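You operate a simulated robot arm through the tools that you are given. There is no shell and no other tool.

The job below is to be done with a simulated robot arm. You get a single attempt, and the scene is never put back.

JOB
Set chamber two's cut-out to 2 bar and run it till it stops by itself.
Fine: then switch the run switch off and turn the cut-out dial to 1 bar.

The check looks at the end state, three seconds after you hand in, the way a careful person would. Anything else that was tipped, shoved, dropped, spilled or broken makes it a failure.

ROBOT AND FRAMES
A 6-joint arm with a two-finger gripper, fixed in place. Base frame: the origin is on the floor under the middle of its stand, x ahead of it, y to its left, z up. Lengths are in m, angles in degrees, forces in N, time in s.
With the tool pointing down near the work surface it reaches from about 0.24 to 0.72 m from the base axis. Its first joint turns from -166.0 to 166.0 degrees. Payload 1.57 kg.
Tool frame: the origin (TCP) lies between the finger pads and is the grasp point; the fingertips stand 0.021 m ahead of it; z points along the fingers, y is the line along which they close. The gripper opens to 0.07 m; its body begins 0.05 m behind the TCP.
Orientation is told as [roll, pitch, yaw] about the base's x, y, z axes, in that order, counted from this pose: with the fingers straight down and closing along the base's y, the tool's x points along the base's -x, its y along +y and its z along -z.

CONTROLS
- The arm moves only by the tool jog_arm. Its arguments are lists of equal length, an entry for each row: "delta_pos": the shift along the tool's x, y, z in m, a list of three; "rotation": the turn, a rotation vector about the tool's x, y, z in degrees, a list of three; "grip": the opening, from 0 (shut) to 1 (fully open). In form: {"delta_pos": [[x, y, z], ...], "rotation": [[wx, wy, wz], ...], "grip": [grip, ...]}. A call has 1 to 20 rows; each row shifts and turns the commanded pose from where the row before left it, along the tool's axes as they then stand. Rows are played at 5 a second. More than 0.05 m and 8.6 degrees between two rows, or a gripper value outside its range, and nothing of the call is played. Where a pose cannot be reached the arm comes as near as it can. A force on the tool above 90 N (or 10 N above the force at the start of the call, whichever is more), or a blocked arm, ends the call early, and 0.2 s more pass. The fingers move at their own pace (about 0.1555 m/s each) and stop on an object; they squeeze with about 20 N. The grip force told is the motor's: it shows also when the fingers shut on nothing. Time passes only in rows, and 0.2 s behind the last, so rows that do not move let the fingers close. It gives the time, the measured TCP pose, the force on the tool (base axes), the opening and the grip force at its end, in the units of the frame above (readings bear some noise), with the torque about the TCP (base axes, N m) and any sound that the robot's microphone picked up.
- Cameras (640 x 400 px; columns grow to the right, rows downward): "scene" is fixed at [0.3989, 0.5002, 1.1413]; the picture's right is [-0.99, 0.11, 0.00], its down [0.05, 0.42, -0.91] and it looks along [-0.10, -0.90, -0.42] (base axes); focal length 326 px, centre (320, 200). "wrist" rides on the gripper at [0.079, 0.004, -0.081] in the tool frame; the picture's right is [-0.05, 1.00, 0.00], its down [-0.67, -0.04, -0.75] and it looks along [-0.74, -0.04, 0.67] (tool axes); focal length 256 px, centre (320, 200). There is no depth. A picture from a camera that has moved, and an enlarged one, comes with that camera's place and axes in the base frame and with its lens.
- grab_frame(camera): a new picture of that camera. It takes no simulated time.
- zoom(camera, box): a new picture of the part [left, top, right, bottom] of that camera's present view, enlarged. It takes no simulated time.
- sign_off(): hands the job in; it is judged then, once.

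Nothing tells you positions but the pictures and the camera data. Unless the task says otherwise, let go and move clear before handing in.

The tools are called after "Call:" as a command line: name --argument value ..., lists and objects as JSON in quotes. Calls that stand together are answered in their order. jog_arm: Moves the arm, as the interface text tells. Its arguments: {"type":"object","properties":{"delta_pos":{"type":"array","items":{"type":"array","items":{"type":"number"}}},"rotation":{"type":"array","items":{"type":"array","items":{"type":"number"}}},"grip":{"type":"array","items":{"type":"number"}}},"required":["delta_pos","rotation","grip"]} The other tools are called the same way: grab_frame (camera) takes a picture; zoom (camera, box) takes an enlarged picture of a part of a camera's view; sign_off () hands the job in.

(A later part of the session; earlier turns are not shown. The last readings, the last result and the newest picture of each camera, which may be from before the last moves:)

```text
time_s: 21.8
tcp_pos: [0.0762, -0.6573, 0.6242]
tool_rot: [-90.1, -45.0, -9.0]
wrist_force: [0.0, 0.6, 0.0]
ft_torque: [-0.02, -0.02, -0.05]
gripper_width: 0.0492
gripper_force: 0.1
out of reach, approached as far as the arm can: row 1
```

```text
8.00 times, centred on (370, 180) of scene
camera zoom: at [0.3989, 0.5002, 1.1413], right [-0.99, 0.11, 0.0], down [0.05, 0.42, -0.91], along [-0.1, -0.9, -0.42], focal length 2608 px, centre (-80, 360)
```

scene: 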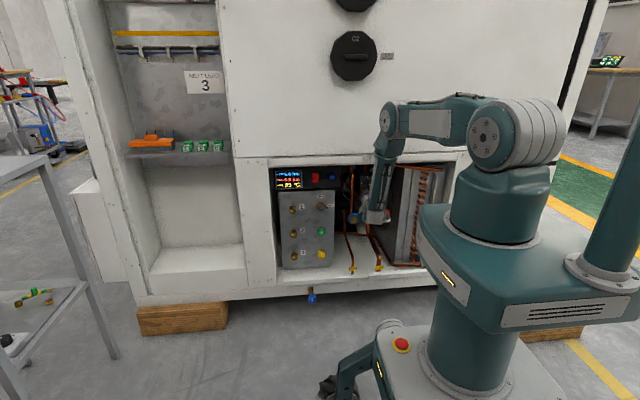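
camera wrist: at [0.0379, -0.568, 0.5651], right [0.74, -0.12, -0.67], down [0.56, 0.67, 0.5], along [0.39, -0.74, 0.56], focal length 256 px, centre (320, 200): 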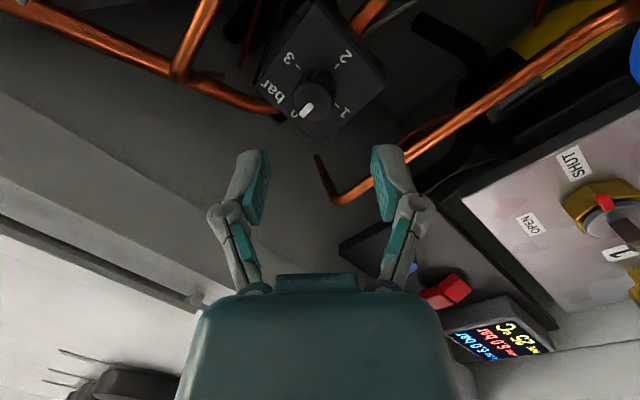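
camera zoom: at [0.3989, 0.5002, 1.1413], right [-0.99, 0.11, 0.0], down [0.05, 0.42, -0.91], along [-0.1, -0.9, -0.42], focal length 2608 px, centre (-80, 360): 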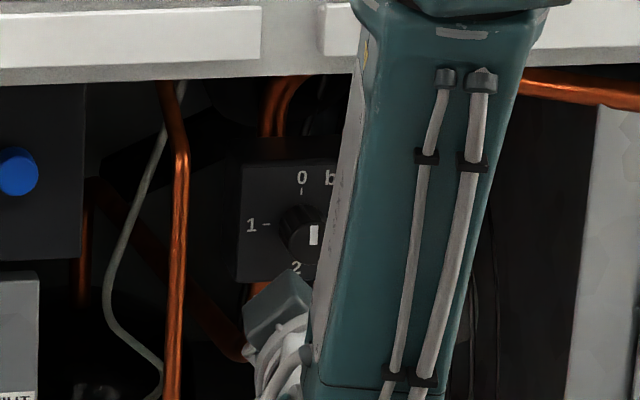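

The face centre is confirmed at (0.0615, -0.724, 0.625). I'll add a little more yaw for joint margin and advance straight along the tool so the fingers straddle the knob, without closing yet.

Call:
jog_arm --delta_pos '[[0, 0, 0], [0.0001, -0.0003, 0.02], [0, -0.0003, 0.02], [0, -0.0003, 0.01], [0, 0, 0.0098], [0, 0, 0]]' --rotation '[[1.06, 1.06, 0], [0, 0, 0], [0, 0, 0], [0, 0, 0], [0, 0, 0], [0, 0, 0]]' --grip '[0.7, 0.7, 0.7, 0.7, 0.7, 0.7]'

Call:
grab_frame --camera "wrist"

```text
time_s: 23.2
tcp_pos: [0.0641, -0.7156, 0.6262]
tool_rot: [-90.1, -45.1, -10.6]
wrist_force: [-0.2, 0.0, -1.2]
ft_torque: [0.02, 0.01, 0.04]
gripper_width: 0.0492
gripper_force: 0.1
```

```text
taken
camera wrist: at [0.0285, -0.6244, 0.5661], right [0.73, -0.14, -0.67], down [0.57, 0.65, 0.5], along [0.37, -0.75, 0.56], focal length 256 px, centre (320, 200)
```

wrist: 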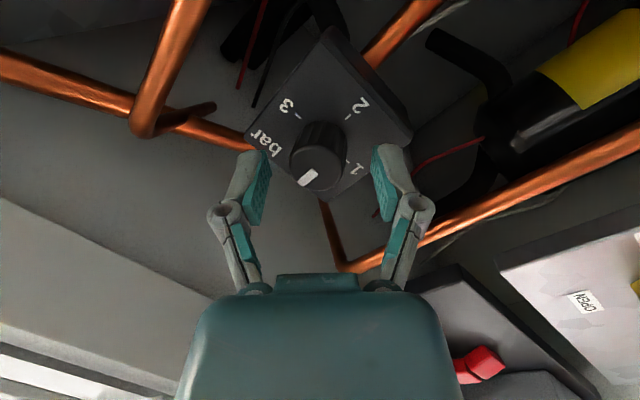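

The knob is centred between the fingers as planned, so I'll close on it.

Call:
jog_arm --delta_pos '[[0, 0, 0], [0, 0, 0], [0, 0, 0]]' --rotation '[[0, 0, 0], [0, 0, 0], [0, 0, 0]]' --grip '[0.4, 0, 0]'

Call:
zoom --camera "wrist" --box '[220, 80, 420, 220]'

```text
time_s: 24.0
tcp_pos: [0.0642, -0.7148, 0.627]
tool_rot: [-90.2, -45.1, -10.7]
wrist_force: [-4.5, 3.5, 5.2]
ft_torque: [0.22, 0.11, 0.36]
gripper_width: 0.0255
gripper_force: 31.9
```

```text
2.86 times, centred on (320, 150) of wrist
camera zoom: at [0.0281, -0.6243, 0.5665], right [0.73, -0.14, -0.67], down [0.58, 0.65, 0.5], along [0.36, -0.75, 0.56], focal length 731 px, centre (320, 343)
```

zoom: 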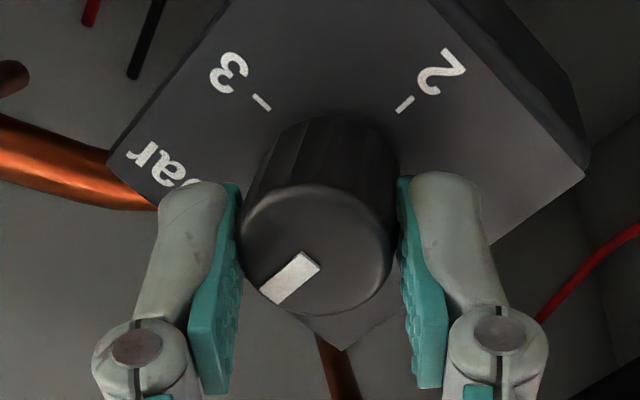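

I have the knob gripped at 25.5 mm width. I'll turn counter-clockwise (negative about the tool axis) by 40° first and check that it follows.

Call:
jog_arm --delta_pos '[[0, 0, 0], [0, 0, 0], [0, 0, 0], [0, 0, 0], [0, 0, 0]]' --rotation '[[0, 0, -8], [0, 0, -8], [0, 0, -8], [0, 0, -8], [0, 0, -8]]' --grip '[0, 0, 0, 0, 0]'

Call:
zoom --camera "wrist" --box '[220, 80, 420, 220]'

Call:
grab_frame --camera "scene"

```text
time_s: 25.2
tcp_pos: [0.0641, -0.7165, 0.6248]
tool_rot: [-90.0, -5.1, -10.8]
wrist_force: [-6.9, 2.8, -0.8]
ft_torque: [-0.21, -0.04, 0.1]
gripper_width: 0.0242
gripper_force: 32.1
```

```text
2.86 times, centred on (320, 150) of wrist
camera zoom: at [0.0037, -0.6201, 0.6137], right [0.14, -0.03, -0.99], down [0.79, 0.61, 0.09], along [0.6, -0.79, 0.1], focal length 731 px, centre (320, 343)
```

zoom: 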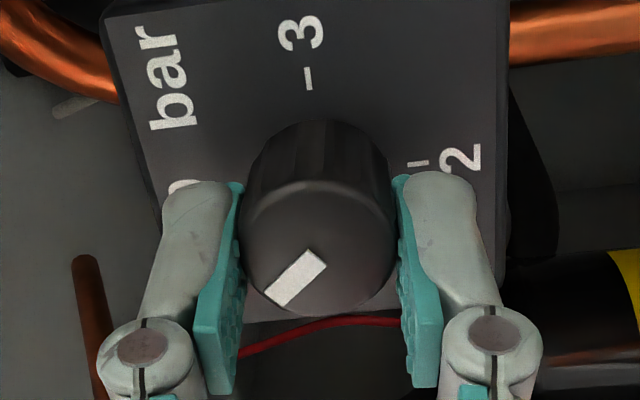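

```text
taken
```

scene: 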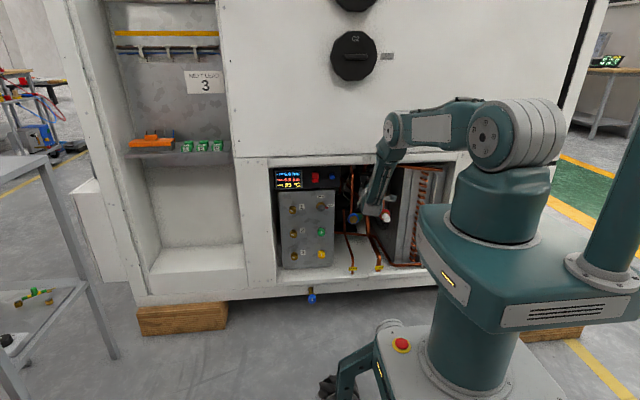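

The knob follows the gripper without slipping and the pointer is moving from 0 toward 1. I'll continue another 80°.

Call:
jog_arm --delta_pos '[[0, 0, 0], [0, 0, 0], [0, 0, 0], [0, 0, 0], [0, 0, 0], [0, 0, 0], [0, 0, 0], [0, 0, 0], [0, 0, 0], [0, 0, 0]]' --rotation '[[0, 0, -8], [0, 0, -8], [0, 0, -8], [0, 0, -8], [0, 0, -8], [0, 0, -8], [0, 0, -8], [0, 0, -8], [0, 0, -8], [0, 0, -8]]' --grip '[0, 0, 0, 0, 0, 0, 0, 0, 0, 0]'

Call:
zoom --camera "wrist" --box '[220, 80, 420, 220]'

Call:
grab_frame --camera "wrist"

```text
time_s: 27.4
tcp_pos: [0.0621, -0.716, 0.6255]
tool_rot: [-90.1, 75.0, -11.1]
wrist_force: [-22.6, 12.9, -15.3]
ft_torque: [-0.72, -0.06, -0.12]
gripper_width: 0.0263
gripper_force: 32.4
```

```text
2.86 times, centred on (320, 150) of wrist
camera zoom: at [0.0548, -0.6295, 0.7009], right [-0.93, 0.18, -0.31], down [0.34, 0.69, -0.63], along [0.1, -0.7, -0.71], focal length 731 px, centre (320, 343)
```

zoom: 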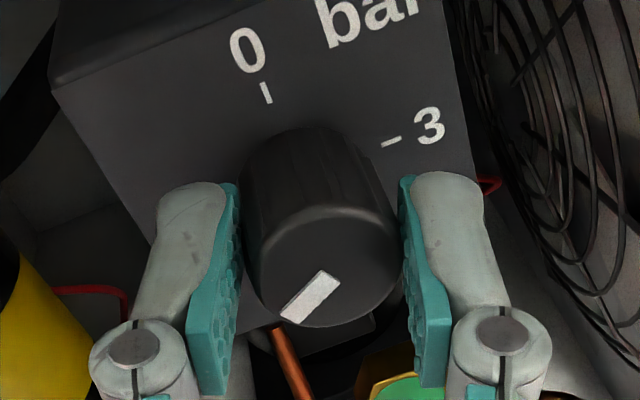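

```text
taken
camera wrist: at [0.0548, -0.6295, 0.7009], right [-0.93, 0.18, -0.31], down [0.34, 0.69, -0.63], along [0.1, -0.7, -0.71], focal length 256 px, centre (320, 200)
```

wrist: 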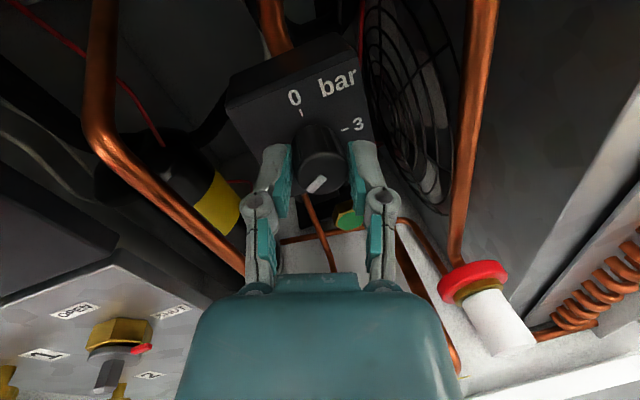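

The pointer is now around 1.3 bar, and the side force has grown to about 30 N because of the tilted grip. I'll open to release that stress, check the pose, then regrip for the remaining turn.

Call:
jog_arm --delta_pos '[[0, 0, 0], [0, 0, 0], [0, 0, 0]]' --rotation '[[0, 0, 0], [0, 0, 0], [0, 0, 0]]' --grip '[0.6, 0.6, 0.6]'

Call:
zoom --camera "wrist" --box '[220, 80, 420, 220]'

```text
time_s: 28.2
tcp_pos: [0.0668, -0.7171, 0.6271]
tool_rot: [-90.6, 74.9, -11.1]
wrist_force: [-0.7, 0.2, -0.5]
ft_torque: [-0.03, -0.01, -0.02]
gripper_width: 0.0421
gripper_force: 0.0
```

```text
2.86 times, centred on (320, 150) of wrist
camera zoom: at [0.0576, -0.6307, 0.7017], right [-0.93, 0.17, -0.31], down [0.34, 0.69, -0.64], along [0.11, -0.7, -0.71], focal length 731 px, centre (320, 343)
```

zoom: 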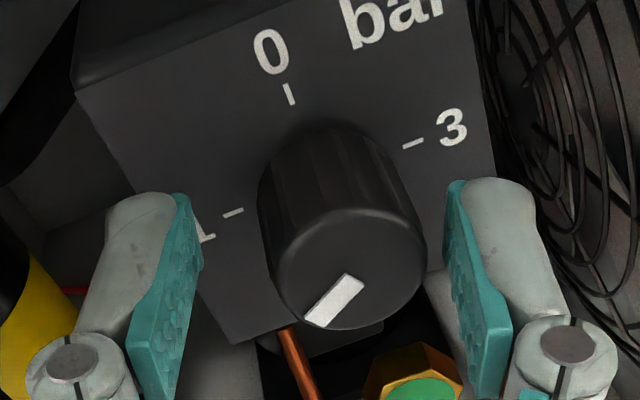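

With the fingers open the tool is about 4 mm off-centre toward +x. I'll recentre, regrip and turn the remaining 60°.

Call:
jog_arm --delta_pos '[[0, 0.004, 0], [0, 0, 0], [0, 0, 0], [0, 0, 0]]' --rotation '[[0, 0, 0], [0, 0, 0], [0, 0, 0], [0, 0, 0]]' --grip '[0.6, 0, 0, 0]'

Call:
jog_arm --delta_pos '[[0, 0, 0], [0, 0, 0], [0, 0, 0], [0, 0, 0]]' --rotation '[[0, 0, -8], [0, 0, -8], [0, 0, -8], [0, 0, -8]]' --grip '[0, 0, 0, 0]'

Call:
zoom --camera "wrist" --box '[220, 80, 420, 220]'

```text
time_s: 29.2
tcp_pos: [0.0621, -0.7162, 0.6242]
tool_rot: [-90.4, 74.9, -11.0]
wrist_force: [10.2, 6.2, 1.6]
ft_torque: [-0.59, -0.02, 0.57]
gripper_width: 0.0263
gripper_force: 31.6
```

```text
time_s: 30.2
tcp_pos: [0.063, -0.7156, 0.6243]
tool_rot: [90.2, 73.0, 169.8]
wrist_force: [24.7, 3.6, 0.1]
ft_torque: [-0.63, -0.03, 0.92]
gripper_width: 0.026
gripper_force: 31.8
```

```text
2.86 times, centred on (320, 150) of wrist
camera zoom: at [0.0973, -0.6375, 0.7019], right [-0.95, 0.18, 0.24], down [-0.02, 0.76, -0.65], along [-0.3, -0.62, -0.72], focal length 731 px, centre (320, 343)
```

zoom: 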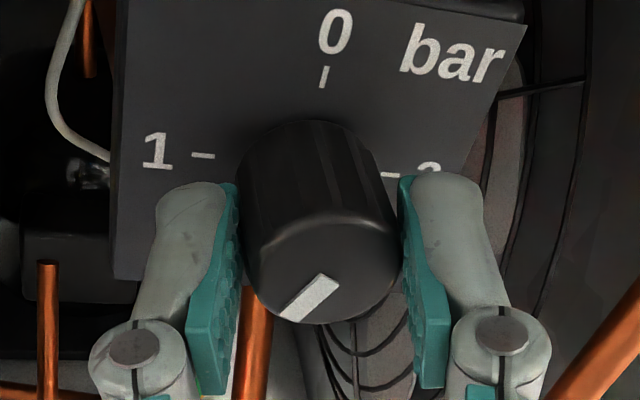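

The pointer is approaching 2 (about 150° of 180°). I'll turn the remaining ~28°.

Call:
jog_arm --delta_pos '[[0, 0, 0], [0, 0, 0], [0, 0, 0], [0, 0, 0]]' --rotation '[[0, 0, -7], [0, 0, -7], [0, 0, -7], [0, 0, -7]]' --grip '[0, 0, 0, 0]'

Call:
jog_arm --delta_pos '[[0, 0, 0], [0, 0, 0], [0, 0, 0]]' --rotation '[[0, 0, 0], [0, 0, 0], [0, 0, 0]]' --grip '[0.7, 0.7, 0.7]'

Call:
zoom --camera "wrist" --box '[220, 80, 420, 220]'

```text
time_s: 31.2
tcp_pos: [0.0618, -0.7164, 0.6247]
tool_rot: [89.9, 44.9, 169.4]
wrist_force: [20.8, 5.5, -7.9]
ft_torque: [-0.11, -0.01, 1.09]
gripper_width: 0.0254
gripper_force: 32.0
```

```text
time_s: 32.0
tcp_pos: [0.06, -0.7171, 0.6268]
tool_rot: [90.1, 45.1, 169.4]
wrist_force: [0.0, -0.3, 0.3]
ft_torque: [0.01, -0.01, 0.0]
gripper_width: 0.0491
gripper_force: 0.1
```

```text
2.86 times, centred on (320, 150) of wrist
camera zoom: at [0.1282, -0.6447, 0.6844], right [-0.73, 0.14, 0.67], down [-0.3, 0.81, -0.5], along [-0.61, -0.56, -0.55], focal length 731 px, centre (320, 343)
```

zoom: 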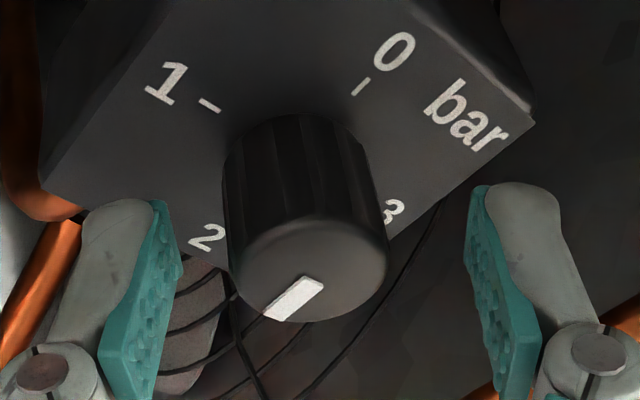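

The dial now looks to be at 2. I'll back straight out and check it from both cameras.

Call:
jog_arm --delta_pos '[[0, 0, -0.02], [0, 0, -0.03], [0, 0, -0.03], [0, 0, -0.03]]' --rotation '[[0, 0, 0], [0, 0, 0], [0, 0, 0], [0, 0, 0]]' --grip '[0.7, 0.7, 0.7, 0.7]'

Call:
grab_frame --camera "wrist"

Call:
zoom --camera "scene" --box '[330, 155, 410, 205]'

```text
time_s: 33.0
tcp_pos: [0.0809, -0.607, 0.6259]
tool_rot: [90.0, 45.2, 169.4]
wrist_force: [0.1, -0.8, 0.8]
ft_torque: [0.01, 0.05, -0.01]
gripper_width: 0.049
gripper_force: 0.1
```

```text
taken
camera wrist: at [0.1499, -0.5341, 0.6849], right [-0.73, 0.14, 0.67], down [-0.3, 0.81, -0.5], along [-0.61, -0.57, -0.55], focal length 256 px, centre (320, 200)
```

wrist: 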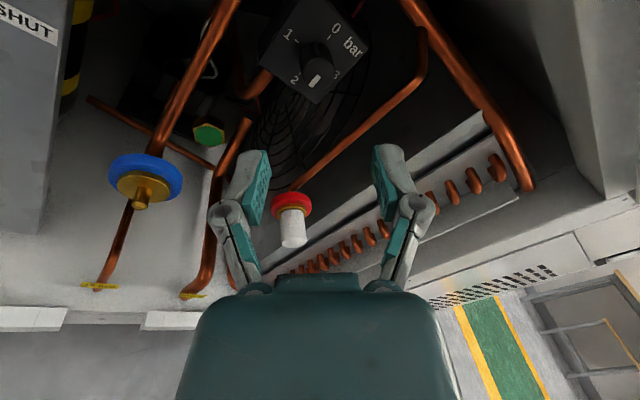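

```text
8.00 times, centred on (370, 180) of scene
camera zoom: at [0.3989, 0.5002, 1.1413], right [-0.99, 0.11, 0.0], down [0.05, 0.42, -0.91], along [-0.1, -0.9, -0.42], focal length 2608 px, centre (-80, 360)
```

zoom: 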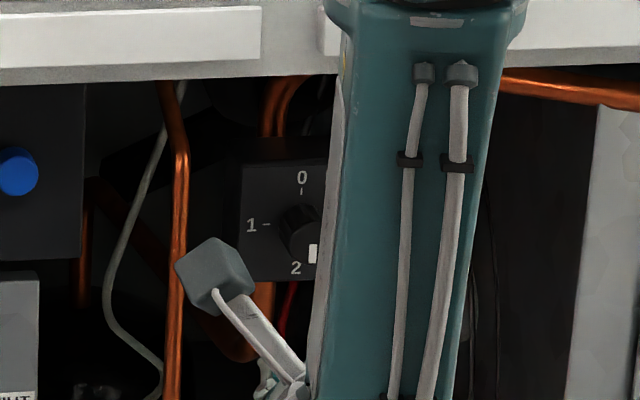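

I'll back out a little more, bring the camera on top, straighten the yaw, and move across in front of the rocker switch. From there the scene camera will see the dial fully.

Call:
jog_arm --delta_pos '[[0, 0, -0.03], [0, 0, 0], [0, 0, 0], [0, 0, 0], [0, 0, 0], [0, 0, 0], [0, 0, 0], [0, 0, 0], [0, 0, 0], [0.0128, -0.04, -0.003], [0.0128, -0.04, -0.003], [0.0128, -0.04, -0.003], [0.0128, -0.04, -0.003], [0.0128, -0.04, -0.003]]' --rotation '[[0, 0, 0], [0, 0, 7.5], [0, 0, 7.5], [0, 0, 7.5], [0, 0, 7.5], [0, 0, 7.5], [0, 0, 7.5], [5.3, 0, 0], [5.3, 0, 0], [0, 0, 0], [0, 0, 0], [0, 0, 0], [0, 0, 0], [0, 0, 0]]' --grip '[0.7, 0.7, 0.5, 0.3, 0.1, 0, 0, 0, 0, 0, 0, 0, 0, 0]'

Call:
grab_frame --camera "wrist"

Call:
zoom --camera "scene" --box '[330, 155, 410, 205]'

```text
time_s: 36.0
tcp_pos: [0.301, -0.5711, 0.6889]
tool_rot: [-134.5, 89.9, -47.7]
wrist_force: [0.7, -0.6, 0.5]
ft_torque: [-0.01, -0.02, 0.02]
gripper_width: 0.0
gripper_force: 20.0
out of reach, approached as far as the arm can: row 9
```

```text
taken
camera wrist: at [0.3024, -0.488, 0.7665], right [-1.0, 0.06, -0.05], down [0.08, 0.74, -0.67], along [0.0, -0.67, -0.74], focal length 256 px, centre (320, 200)
```

wrist: 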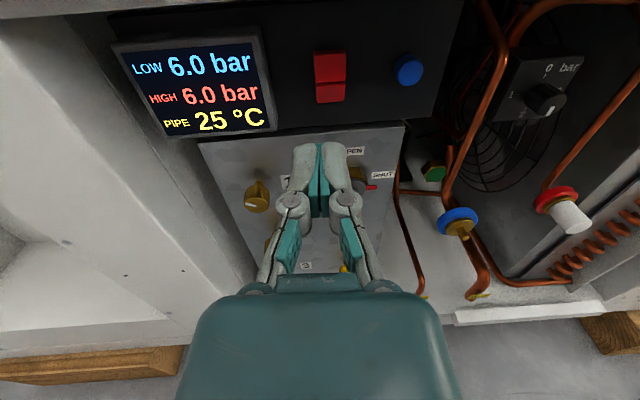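

```text
8.00 times, centred on (370, 180) of scene
camera zoom: at [0.3989, 0.5002, 1.1413], right [-0.99, 0.11, 0.0], down [0.05, 0.42, -0.91], along [-0.1, -0.9, -0.42], focal length 2608 px, centre (-80, 360)
```

zoom: 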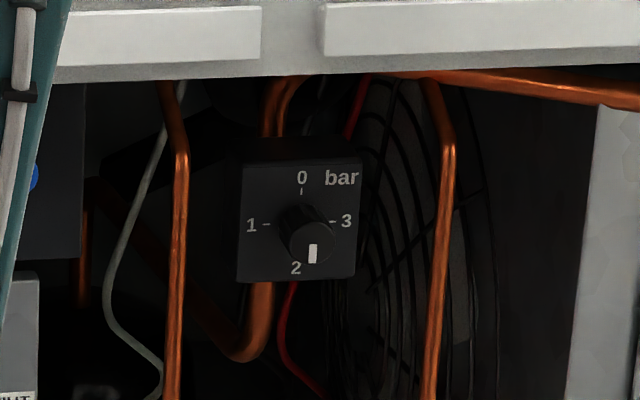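

The pointer is now at the bottom, next to 2. I'll zoom in tighter on the pointer angle and on the rocker.

Call:
zoom --camera "scene" --box '[356, 173, 380, 193]'

Call:
zoom --camera "wrist" --box '[280, 30, 440, 130]'

Call:
zoom --camera "wrist" --box '[490, 50, 602, 120]'

```text
16.00 times, centred on (368, 183) of scene
camera zoom: at [0.3989, 0.5002, 1.1413], right [-0.99, 0.11, 0.0], down [0.05, 0.42, -0.91], along [-0.1, -0.9, -0.42], focal length 5216 px, centre (-448, 472)
```

zoom: 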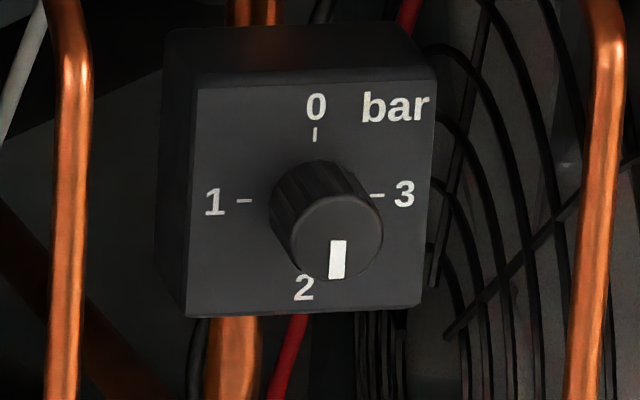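

```text
4.00 times, centred on (360, 80) of wrist
camera zoom: at [0.3024, -0.488, 0.7665], right [-1.0, 0.06, -0.05], down [0.08, 0.74, -0.67], along [0.0, -0.67, -0.74], focal length 1024 px, centre (160, 680)
```

zoom: 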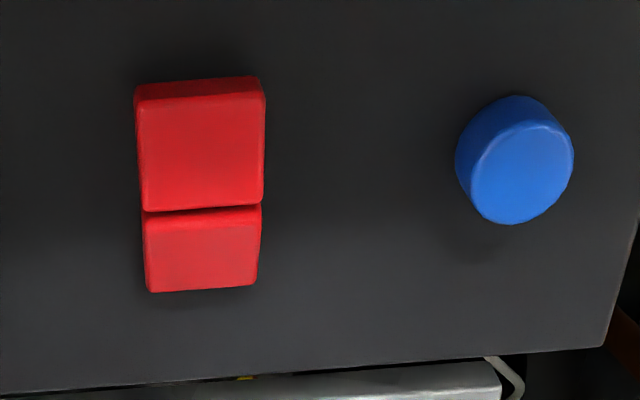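

```text
5.71 times, centred on (546, 85) of wrist
camera zoom: at [0.3024, -0.488, 0.7665], right [-1.0, 0.06, -0.05], down [0.08, 0.74, -0.67], along [0.0, -0.67, -0.74], focal length 1463 px, centre (-971, 857)
```

zoom: 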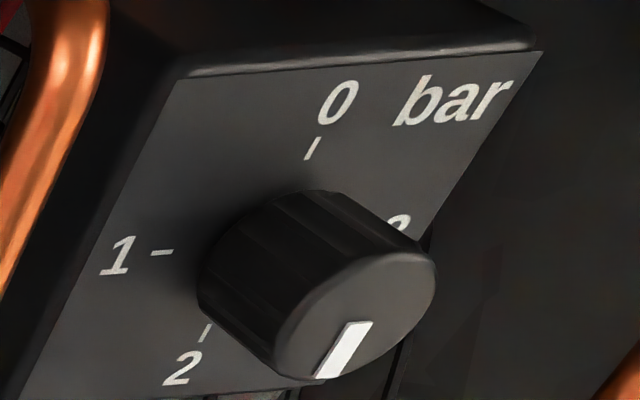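

The dial reads 2 (the pointer is within a couple of degrees of straight down). The rocker's upper half at about (0.2855, -0.713, 0.682) stands proud and the lower half is in. I'll turn the tool so the camera is at the side, clear of the lintel, and bring the closed fingertips close to the upper half.

Call:
jog_arm --delta_pos '[[0, 0, 0], [0, 0, 0], [0, 0, 0], [0, 0, 0], [0, 0, 0], [0, 0, 0], [0, 0, 0], [0, 0, 0], [0, 0, 0], [0, 0, 0], [0, 0, 0], [0, 0, 0], [0.005, 0, 0.02], [0.005, 0, 0.02], [0.0055, 0, 0.02], [0, 0, 0.02], [0, 0, 0]]' --rotation '[[3.2, 0, 0], [0, 0, 8.2], [0, 0, 8.2], [0, 0, 8.2], [0, 0, 8.2], [0, 0, 8.2], [0, 0, 8.2], [0, 0, 8.2], [0, 0, 8.2], [0, 0, 8.2], [0, 0, 8.2], [0, 0, 8], [0, 0, 0], [0, 0, 0], [0, 0, 0], [0, 0, 0], [0, 0, 0]]' --grip '[0, 0, 0, 0, 0, 0, 0, 0, 0, 0, 0, 0, 0, 0, 0, 0, 0]'

Call:
grab_frame --camera "wrist"

Call:
grab_frame --camera "scene"

```text
time_s: 39.6
tcp_pos: [0.284, -0.6526, 0.69]
tool_rot: [-90.1, 0.0, 0.0]
wrist_force: [-0.1, 0.3, 0.3]
ft_torque: [-0.04, 0.0, 0.0]
gripper_width: 0.0001
gripper_force: 20.0
```

```text
taken
camera wrist: at [0.2058, -0.5702, 0.6845], right [0.05, 0.0, -1.0], down [0.67, 0.75, 0.04], along [0.74, -0.67, 0.04], focal length 256 px, centre (320, 200)
```

wrist: 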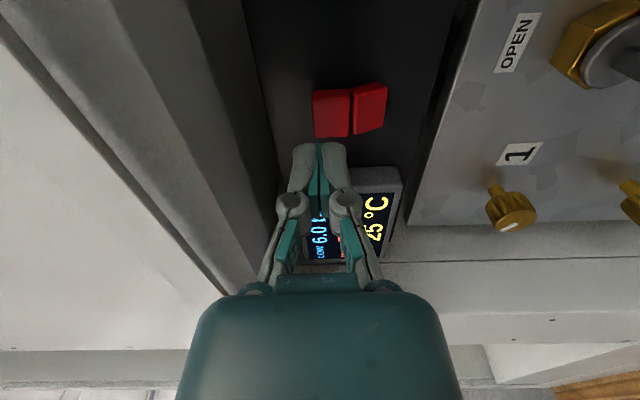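

```text
taken
```

scene: 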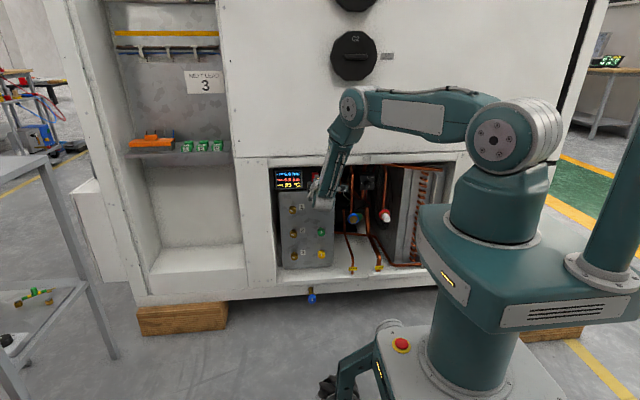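

The upper half of the rocker is straight ahead of the fingertips (left is up in this view). I'll zoom in to see the rocker's tilt before pressing.

Call:
zoom --camera "wrist" --box '[280, 60, 420, 150]'

```text
4.44 times, centred on (350, 105) of wrist
camera zoom: at [0.2058, -0.5702, 0.6845], right [0.05, 0.0, -1.0], down [0.67, 0.75, 0.04], along [0.74, -0.67, 0.04], focal length 1138 px, centre (187, 622)
```

zoom: 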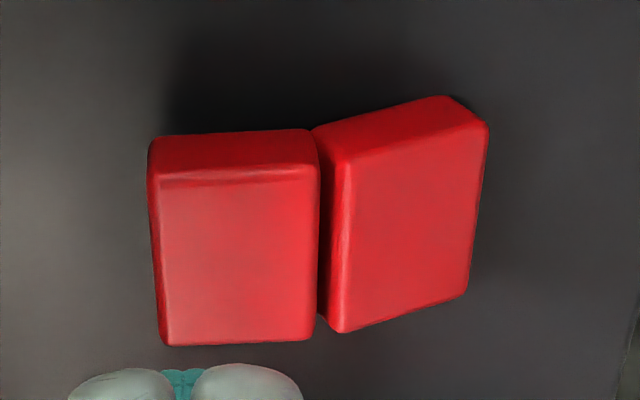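

The upper half lies parallel to the panel and the lower half slopes in, so pressing the upper half should flip the rocker. I'll creep forward to near contact.

Call:
jog_arm --delta_pos '[[0, 0, 0.015], [0, 0, 0.013], [0, 0, 0.005], [0, 0, 0]]' --rotation '[[0, 0, 0], [0, 0, 0], [0, 0, 0], [0, 0, 0]]' --grip '[0, 0, 0, 0]'

Call:
zoom --camera "wrist" --box '[260, 80, 420, 180]'

```text
time_s: 40.6
tcp_pos: [0.2833, -0.685, 0.6898]
tool_rot: [-90.2, -0.1, 0.0]
wrist_force: [0.1, 0.3, -0.2]
ft_torque: [-0.02, 0.03, 0.0]
gripper_width: 0.0001
gripper_force: 19.7
```

```text
4.00 times, centred on (340, 130) of wrist
camera zoom: at [0.2049, -0.6021, 0.6847], right [0.05, 0.0, -1.0], down [0.67, 0.75, 0.03], along [0.74, -0.67, 0.04], focal length 1024 px, centre (240, 480)
```

zoom: 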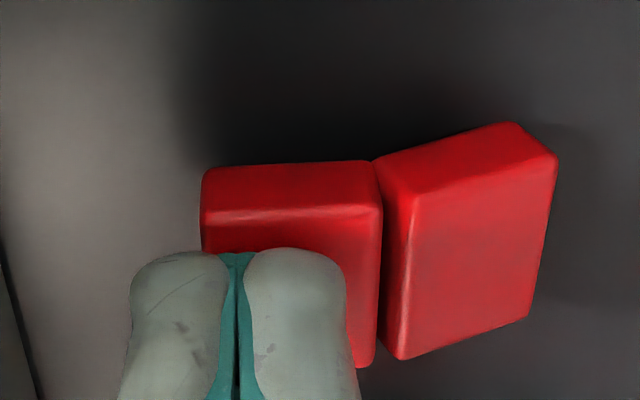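

No contact yet and the tips line up with the outer part of the upper half. I'll press in small steps and watch the force.

Call:
jog_arm --delta_pos '[[0, 0.003, 0.003], [0, 0, 0.003], [0, 0, 0.003]]' --rotation '[[0, 0, 0], [0, 0, 0], [0, 0, 0]]' --grip '[0, 0, 0]'

Call:
zoom --camera "wrist" --box '[260, 80, 420, 180]'

Call:
zoom --camera "scene" --box '[270, 160, 350, 210]'

```text
time_s: 41.4
tcp_pos: [0.2835, -0.6911, 0.6921]
tool_rot: [-90.6, -0.2, 0.0]
wrist_force: [-9.4, 41.1, 27.9]
ft_torque: [-0.2, 0.06, -0.18]
gripper_width: 0.0
gripper_force: 19.8
```

```text
4.00 times, centred on (340, 130) of wrist
camera zoom: at [0.2049, -0.6079, 0.6858], right [0.06, -0.01, -1.0], down [0.67, 0.75, 0.03], along [0.74, -0.67, 0.05], focal length 1024 px, centre (240, 480)
```

zoom: 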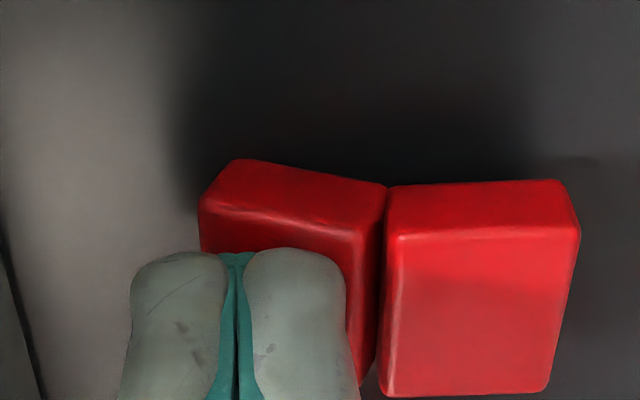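

```text
8.00 times, centred on (310, 185) of scene
camera zoom: at [0.3989, 0.5002, 1.1413], right [-0.99, 0.11, 0.0], down [0.05, 0.42, -0.91], along [-0.1, -0.9, -0.42], focal length 2608 px, centre (400, 320)
```

zoom: 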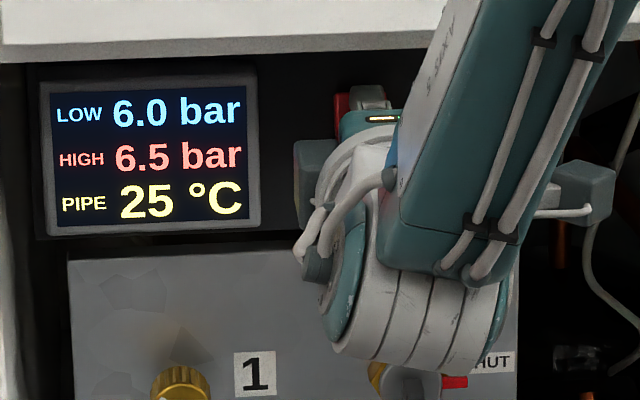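

The rocker flipped and HIGH has risen to 6.5, so it's running. I'll back off and watch the display.

Call:
jog_arm --delta_pos '[[0, 0, -0.01], [0, 0, -0.02], [0, 0, -0.03], [0, 0, -0.03], [0, 0, 0]]' --rotation '[[0, 0, 0], [0, 0, 0], [0, 0, 0], [0, 0, 0], [0, 0, 0]]' --grip '[0, 0, 0, 0, 0]'

Call:
zoom --camera "scene" --box '[270, 160, 350, 210]'

Call:
zoom --camera "wrist" --box '[240, 60, 480, 210]'

```text
time_s: 42.6
tcp_pos: [0.2827, -0.6052, 0.6865]
tool_rot: [-90.0, -0.1, 0.0]
wrist_force: [0.0, -1.1, 0.9]
ft_torque: [0.05, 0.02, 0.06]
gripper_width: 0.0001
gripper_force: 20.3
```

```text
8.00 times, centred on (310, 185) of scene
camera zoom: at [0.3989, 0.5002, 1.1413], right [-0.99, 0.11, 0.0], down [0.05, 0.42, -0.91], along [-0.1, -0.9, -0.42], focal length 2608 px, centre (400, 320)
```

zoom: 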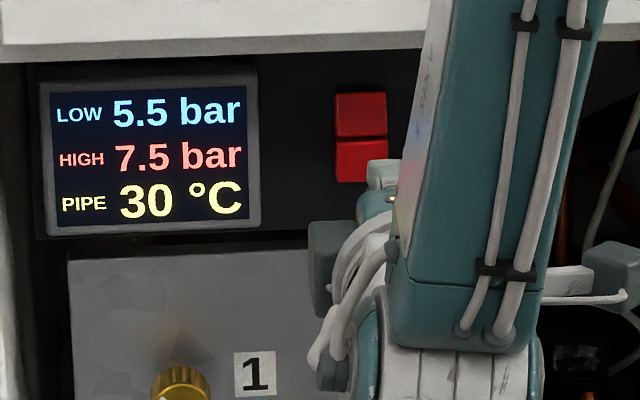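

```text
2.67 times, centred on (360, 135) of wrist
camera zoom: at [0.2049, -0.5214, 0.6815], right [0.05, 0.0, -1.0], down [0.67, 0.74, 0.04], along [0.74, -0.67, 0.04], focal length 683 px, centre (213, 373)
```

zoom: 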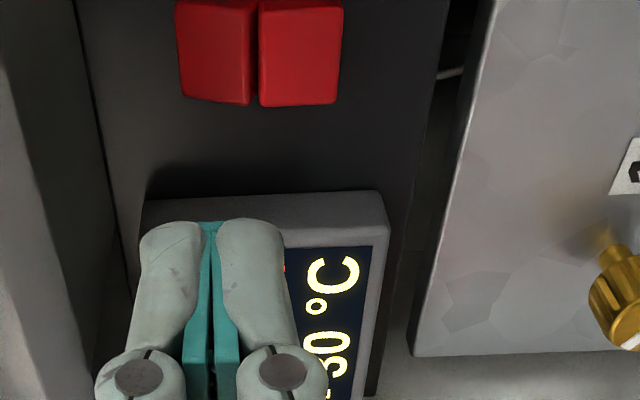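

LOW is falling (5.5) and HIGH is rising (7.5). I'll hold still and watch it pump down.

Call:
jog_arm --delta_pos '[[0, 0, 0], [0, 0, 0], [0, 0, 0], [0, 0, 0], [0, 0, 0], [0, 0, 0], [0, 0, 0], [0, 0, 0], [0, 0, 0], [0, 0, 0]]' --rotation '[[0, 0, 0], [0, 0, 0], [0, 0, 0], [0, 0, 0], [0, 0, 0], [0, 0, 0], [0, 0, 0], [0, 0, 0], [0, 0, 0], [0, 0, 0]]' --grip '[0, 0, 0, 0, 0, 0, 0, 0, 0, 0]'

Call:
zoom --camera "scene" --box '[270, 160, 350, 210]'

```text
time_s: 44.8
tcp_pos: [0.2828, -0.6028, 0.6874]
tool_rot: [-90.2, -0.1, 0.0]
wrist_force: [-0.1, -0.2, 0.3]
ft_torque: [-0.04, 0.03, -0.01]
gripper_width: 0.0
gripper_force: 20.3
```

```text
8.00 times, centred on (310, 185) of scene
camera zoom: at [0.3989, 0.5002, 1.1413], right [-0.99, 0.11, 0.0], down [0.05, 0.42, -0.91], along [-0.1, -0.9, -0.42], focal length 2608 px, centre (400, 320)
```

zoom: 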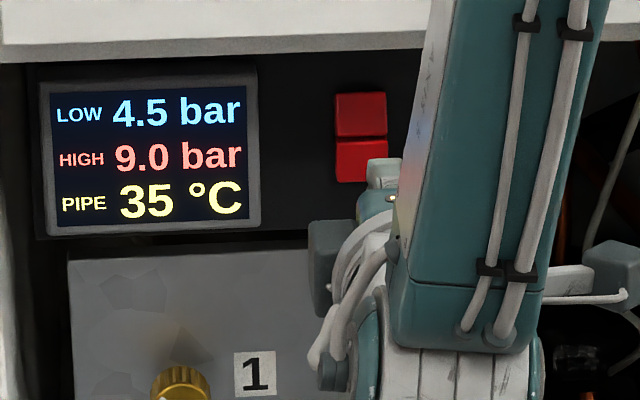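

LOW is 4.5, HIGH 9.0 and the pipe 35 °C, so it's still pumping down. I'll keep waiting.

Call:
jog_arm --delta_pos '[[0, 0, 0], [0, 0, 0], [0, 0, 0], [0, 0, 0], [0, 0, 0], [0, 0, 0], [0, 0, 0], [0, 0, 0], [0, 0, 0], [0, 0, 0], [0, 0, 0], [0, 0, 0], [0, 0, 0], [0, 0, 0], [0, 0, 0]]' --rotation '[[0, 0, 0], [0, 0, 0], [0, 0, 0], [0, 0, 0], [0, 0, 0], [0, 0, 0], [0, 0, 0], [0, 0, 0], [0, 0, 0], [0, 0, 0], [0, 0, 0], [0, 0, 0], [0, 0, 0], [0, 0, 0], [0, 0, 0]]' --grip '[0, 0, 0, 0, 0, 0, 0, 0, 0, 0, 0, 0, 0, 0, 0]'

Call:
zoom --camera "scene" --box '[270, 160, 350, 210]'

```text
time_s: 48.0
tcp_pos: [0.2827, -0.6032, 0.6865]
tool_rot: [-90.1, -0.1, 0.1]
wrist_force: [-0.3, 0.0, 0.3]
ft_torque: [0.0, -0.02, -0.01]
gripper_width: 0.0
gripper_force: 20.0
```

```text
8.00 times, centred on (310, 185) of scene
camera zoom: at [0.3989, 0.5002, 1.1413], right [-0.99, 0.11, 0.0], down [0.05, 0.42, -0.91], along [-0.1, -0.9, -0.42], focal length 2608 px, centre (400, 320)
```

zoom: 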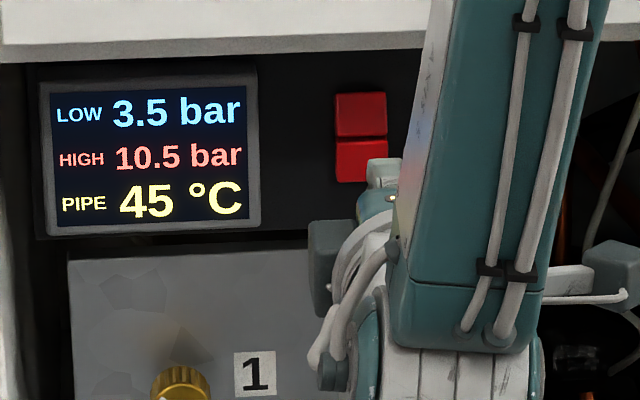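

LOW is 3.5 and still dropping. I'll wait longer.

Call:
jog_arm --delta_pos '[[0, 0, 0], [0, 0, 0], [0, 0, 0], [0, 0, 0], [0, 0, 0], [0, 0, 0], [0, 0, 0], [0, 0, 0], [0, 0, 0], [0, 0, 0], [0, 0, 0], [0, 0, 0], [0, 0, 0], [0, 0, 0], [0, 0, 0]]' --rotation '[[0, 0, 0], [0, 0, 0], [0, 0, 0], [0, 0, 0], [0, 0, 0], [0, 0, 0], [0, 0, 0], [0, 0, 0], [0, 0, 0], [0, 0, 0], [0, 0, 0], [0, 0, 0], [0, 0, 0], [0, 0, 0], [0, 0, 0]]' --grip '[0, 0, 0, 0, 0, 0, 0, 0, 0, 0, 0, 0, 0, 0, 0]'

Call:
zoom --camera "scene" --box '[270, 160, 350, 210]'

```text
time_s: 51.2
tcp_pos: [0.2831, -0.6041, 0.6872]
tool_rot: [-90.1, -0.1, 0.1]
wrist_force: [0.5, -0.1, -0.2]
ft_torque: [-0.01, -0.01, -0.01]
gripper_width: 0.0001
gripper_force: 20.1
```

```text
8.00 times, centred on (310, 185) of scene
camera zoom: at [0.3989, 0.5002, 1.1413], right [-0.99, 0.11, 0.0], down [0.05, 0.42, -0.91], along [-0.1, -0.9, -0.42], focal length 2608 px, centre (400, 320)
```

zoom: 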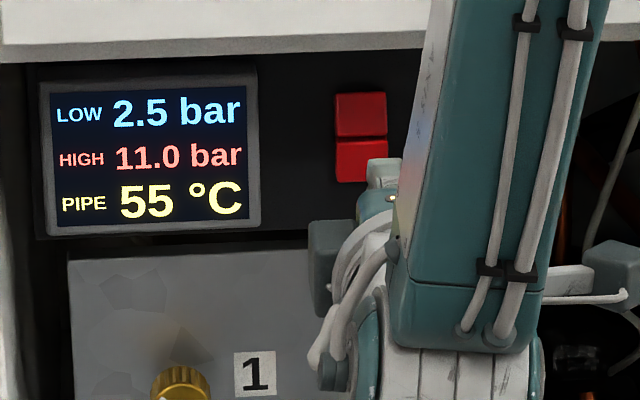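

LOW is 2.5, nearly at the cut-out point. I'll wait for it to stop on its own.

Call:
jog_arm --delta_pos '[[0, 0, 0], [0, 0, 0], [0, 0, 0], [0, 0, 0], [0, 0, 0], [0, 0, 0], [0, 0, 0], [0, 0, 0], [0, 0, 0], [0, 0, 0], [0, 0, 0], [0, 0, 0], [0, 0, 0], [0, 0, 0], [0, 0, 0]]' --rotation '[[0, 0, 0], [0, 0, 0], [0, 0, 0], [0, 0, 0], [0, 0, 0], [0, 0, 0], [0, 0, 0], [0, 0, 0], [0, 0, 0], [0, 0, 0], [0, 0, 0], [0, 0, 0], [0, 0, 0], [0, 0, 0], [0, 0, 0]]' --grip '[0, 0, 0, 0, 0, 0, 0, 0, 0, 0, 0, 0, 0, 0, 0]'

Call:
zoom --camera "scene" --box '[270, 160, 350, 210]'

```text
time_s: 54.4
tcp_pos: [0.2822, -0.6027, 0.6862]
tool_rot: [-90.0, 0.0, 0.1]
wrist_force: [0.0, -0.7, 0.3]
ft_torque: [-0.02, 0.02, -0.01]
gripper_width: 0.0001
gripper_force: 19.6
```

```text
8.00 times, centred on (310, 185) of scene
camera zoom: at [0.3989, 0.5002, 1.1413], right [-0.99, 0.11, 0.0], down [0.05, 0.42, -0.91], along [-0.1, -0.9, -0.42], focal length 2608 px, centre (400, 320)
```

zoom: 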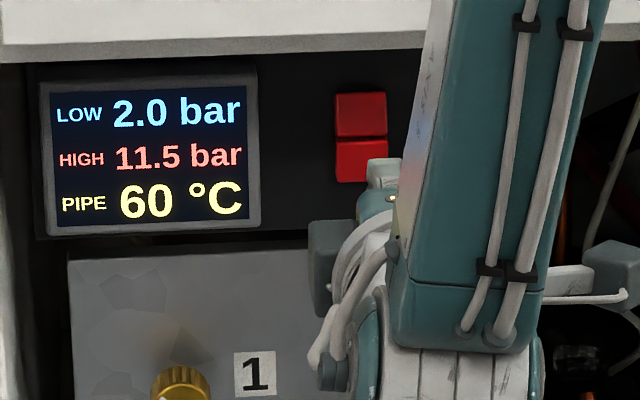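

LOW reads 2.0 with HIGH at 11.5. The display moves in half-bar steps, so I'll wait a few seconds more to see whether it has truly stopped.

Call:
jog_arm --delta_pos '[[0, 0, 0], [0, 0, 0], [0, 0, 0], [0, 0, 0], [0, 0, 0], [0, 0, 0], [0, 0, 0], [0, 0, 0], [0, 0, 0], [0, 0, 0], [0, 0, 0], [0, 0, 0], [0, 0, 0], [0, 0, 0], [0, 0, 0]]' --rotation '[[0, 0, 0], [0, 0, 0], [0, 0, 0], [0, 0, 0], [0, 0, 0], [0, 0, 0], [0, 0, 0], [0, 0, 0], [0, 0, 0], [0, 0, 0], [0, 0, 0], [0, 0, 0], [0, 0, 0], [0, 0, 0], [0, 0, 0]]' --grip '[0, 0, 0, 0, 0, 0, 0, 0, 0, 0, 0, 0, 0, 0, 0]'

Call:
zoom --camera "scene" --box '[270, 160, 350, 210]'

```text
time_s: 57.6
tcp_pos: [0.2826, -0.6014, 0.6874]
tool_rot: [-90.2, -0.1, 0.0]
wrist_force: [0.0, 0.2, 0.2]
ft_torque: [0.01, 0.01, -0.01]
gripper_width: 0.0004
gripper_force: 19.9
```

```text
8.00 times, centred on (310, 185) of scene
camera zoom: at [0.3989, 0.5002, 1.1413], right [-0.99, 0.11, 0.0], down [0.05, 0.42, -0.91], along [-0.1, -0.9, -0.42], focal length 2608 px, centre (400, 320)
```

zoom: 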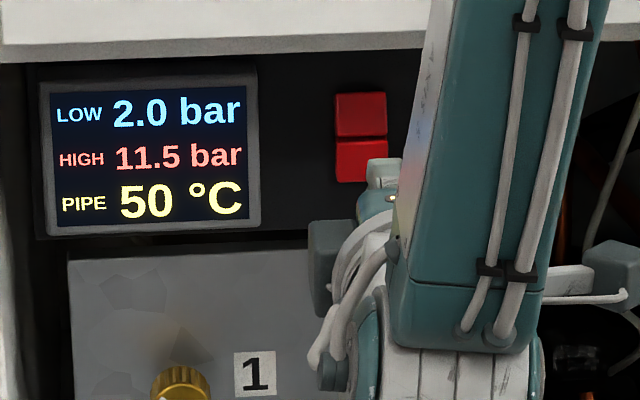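

The pipe is cooling (60→50 °C) while LOW holds at 2.0, so the compressor has cut out on its own. Now I'll switch the run rocker off by pressing its lower half, around z≈0.656, starting with lining up and creeping in.

Call:
jog_arm --delta_pos '[[-0.0025, 0.016, 0], [0, 0.015, 0], [0, 0, 0.03], [0, 0, 0.03], [0, 0, 0.02], [0, 0, 0]]' --rotation '[[0, 0, 0], [0, 0, 0], [0, 0, 0], [0, 0, 0], [0, 0, 0], [0, 0, 0]]' --grip '[0, 0, 0, 0, 0, 0]'

Call:
zoom --camera "wrist" --box '[220, 80, 380, 180]'

Call:
zoom --camera "scene" --box '[270, 160, 350, 210]'

```text
time_s: 59.0
tcp_pos: [0.2851, -0.6825, 0.6539]
tool_rot: [-90.1, 0.0, 0.0]
wrist_force: [0.3, -1.2, 0.1]
ft_torque: [-0.03, 0.03, -0.04]
gripper_width: 0.0
gripper_force: 20.1
```

```text
4.00 times, centred on (300, 130) of wrist
camera zoom: at [0.2077, -0.6001, 0.6494], right [0.05, 0.0, -1.0], down [0.67, 0.75, 0.04], along [0.74, -0.67, 0.04], focal length 1024 px, centre (400, 480)
```

zoom: 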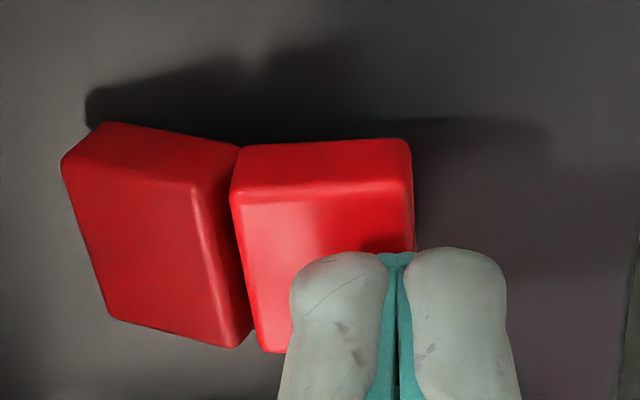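

```text
8.00 times, centred on (310, 185) of scene
camera zoom: at [0.3989, 0.5002, 1.1413], right [-0.99, 0.11, 0.0], down [0.05, 0.42, -0.91], along [-0.1, -0.9, -0.42], focal length 2608 px, centre (400, 320)
```

zoom: 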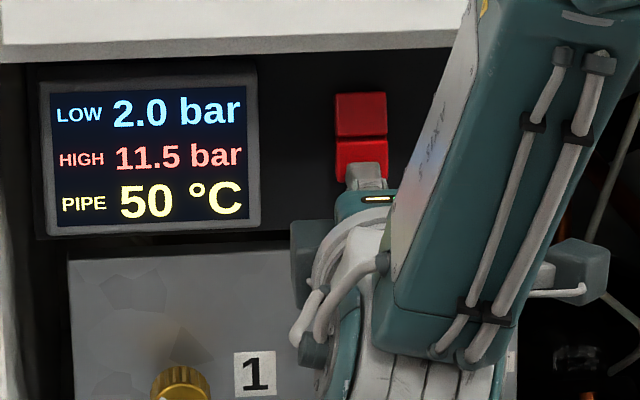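

Aligned slightly low, so I'll shift up 4 mm and press in small steps.

Call:
jog_arm --delta_pos '[[0, -0.004, 0], [0, 0, 0.003], [0, 0, 0.003], [0, 0, 0.003], [0, 0, 0.002]]' --rotation '[[0, 0, 0], [0, 0, 0], [0, 0, 0], [0, 0, 0], [0, 0, 0]]' --grip '[0, 0, 0, 0, 0]'

Call:
zoom --camera "wrist" --box '[220, 80, 380, 180]'

```text
time_s: 60.2
tcp_pos: [0.2868, -0.6897, 0.6544]
tool_rot: [-89.7, 0.2, 0.2]
wrist_force: [0.5, 30.8, -19.4]
ft_torque: [0.15, -0.05, 0.04]
gripper_width: 0.0
gripper_force: 20.3
```

```text
4.00 times, centred on (300, 130) of wrist
camera zoom: at [0.2078, -0.6077, 0.6514], right [0.05, 0.01, -1.0], down [0.66, 0.75, 0.04], along [0.75, -0.67, 0.03], focal length 1024 px, centre (400, 480)
```

zoom: 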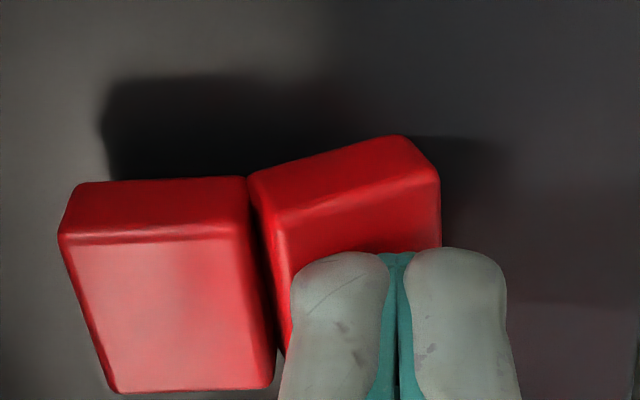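

The rocker is back in its original off position. I'll retreat and confirm on the display and rocker.

Call:
jog_arm --delta_pos '[[0, 0, -0.01], [0, 0, -0.02], [0, 0, -0.03], [0, 0, -0.03], [0, 0, -0.01]]' --rotation '[[0, 0, 0], [0, 0, 0], [0, 0, 0], [0, 0, 0], [0, 0, 0]]' --grip '[0, 0, 0, 0, 0]'

Call:
zoom --camera "wrist" --box '[220, 40, 460, 190]'

Call:
zoom --camera "scene" --box '[270, 160, 350, 210]'

```text
time_s: 61.4
tcp_pos: [0.2848, -0.5967, 0.6592]
tool_rot: [-90.2, -0.1, 0.0]
wrist_force: [0.7, -0.6, -0.6]
ft_torque: [0.02, -0.03, 0.02]
gripper_width: 0.0001
gripper_force: 28.3
```

```text
2.67 times, centred on (340, 115) of wrist
camera zoom: at [0.2069, -0.5134, 0.6538], right [0.06, 0.0, -1.0], down [0.67, 0.75, 0.04], along [0.74, -0.67, 0.04], focal length 683 px, centre (267, 427)
```

zoom: 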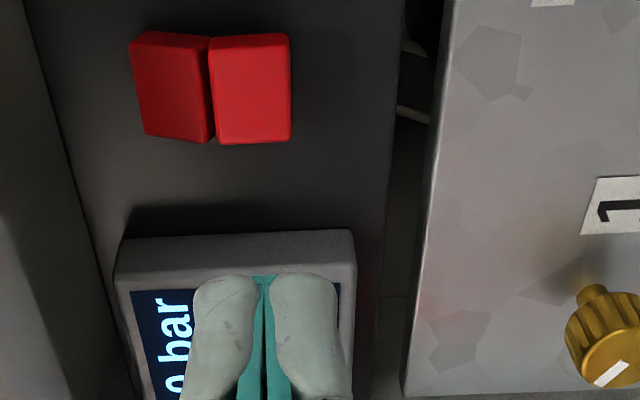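

```text
8.00 times, centred on (310, 185) of scene
camera zoom: at [0.3989, 0.5002, 1.1413], right [-0.99, 0.11, 0.0], down [0.05, 0.42, -0.91], along [-0.1, -0.9, -0.42], focal length 2608 px, centre (400, 320)
```

zoom: 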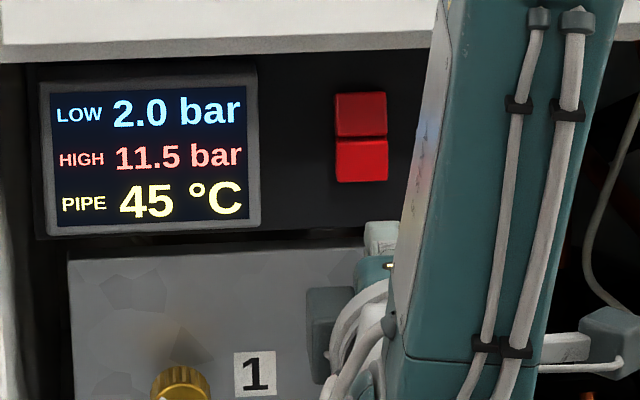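

The rocker sprang back to the "on" tilt after release, because my fingers pressed too close to its pivot. The compressor is still stopped (LOW 2.0, pipe cooling). I'll press again lower, near the outer edge of the lower half, and push until it latches.

Call:
jog_arm --delta_pos '[[0, 0.011, 0], [0, 0, 0.03], [0, 0, 0.03], [0, 0, 0.022], [0, 0, 0.004], [0, 0, 0]]' --rotation '[[0, 0, 0], [0, 0, 0], [0, 0, 0], [0, 0, 0], [0, 0, 0], [0, 0, 0]]' --grip '[0, 0, 0, 0, 0, 0]'

Call:
zoom --camera "wrist" --box '[220, 80, 380, 180]'

```text
time_s: 62.8
tcp_pos: [0.2844, -0.681, 0.6484]
tool_rot: [-90.0, -0.1, 0.0]
wrist_force: [0.3, -0.5, -0.7]
ft_torque: [0.02, 0.0, -0.02]
gripper_width: 0.0
gripper_force: 29.0
```

```text
4.00 times, centred on (300, 130) of wrist
camera zoom: at [0.2063, -0.5977, 0.6435], right [0.05, 0.0, -1.0], down [0.67, 0.75, 0.04], along [0.74, -0.67, 0.04], focal length 1024 px, centre (400, 480)
```

zoom: 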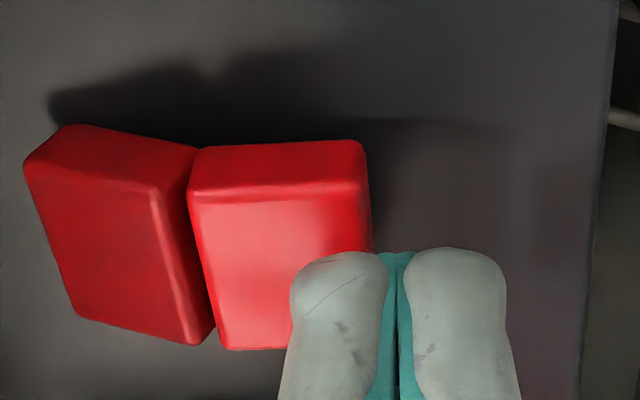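

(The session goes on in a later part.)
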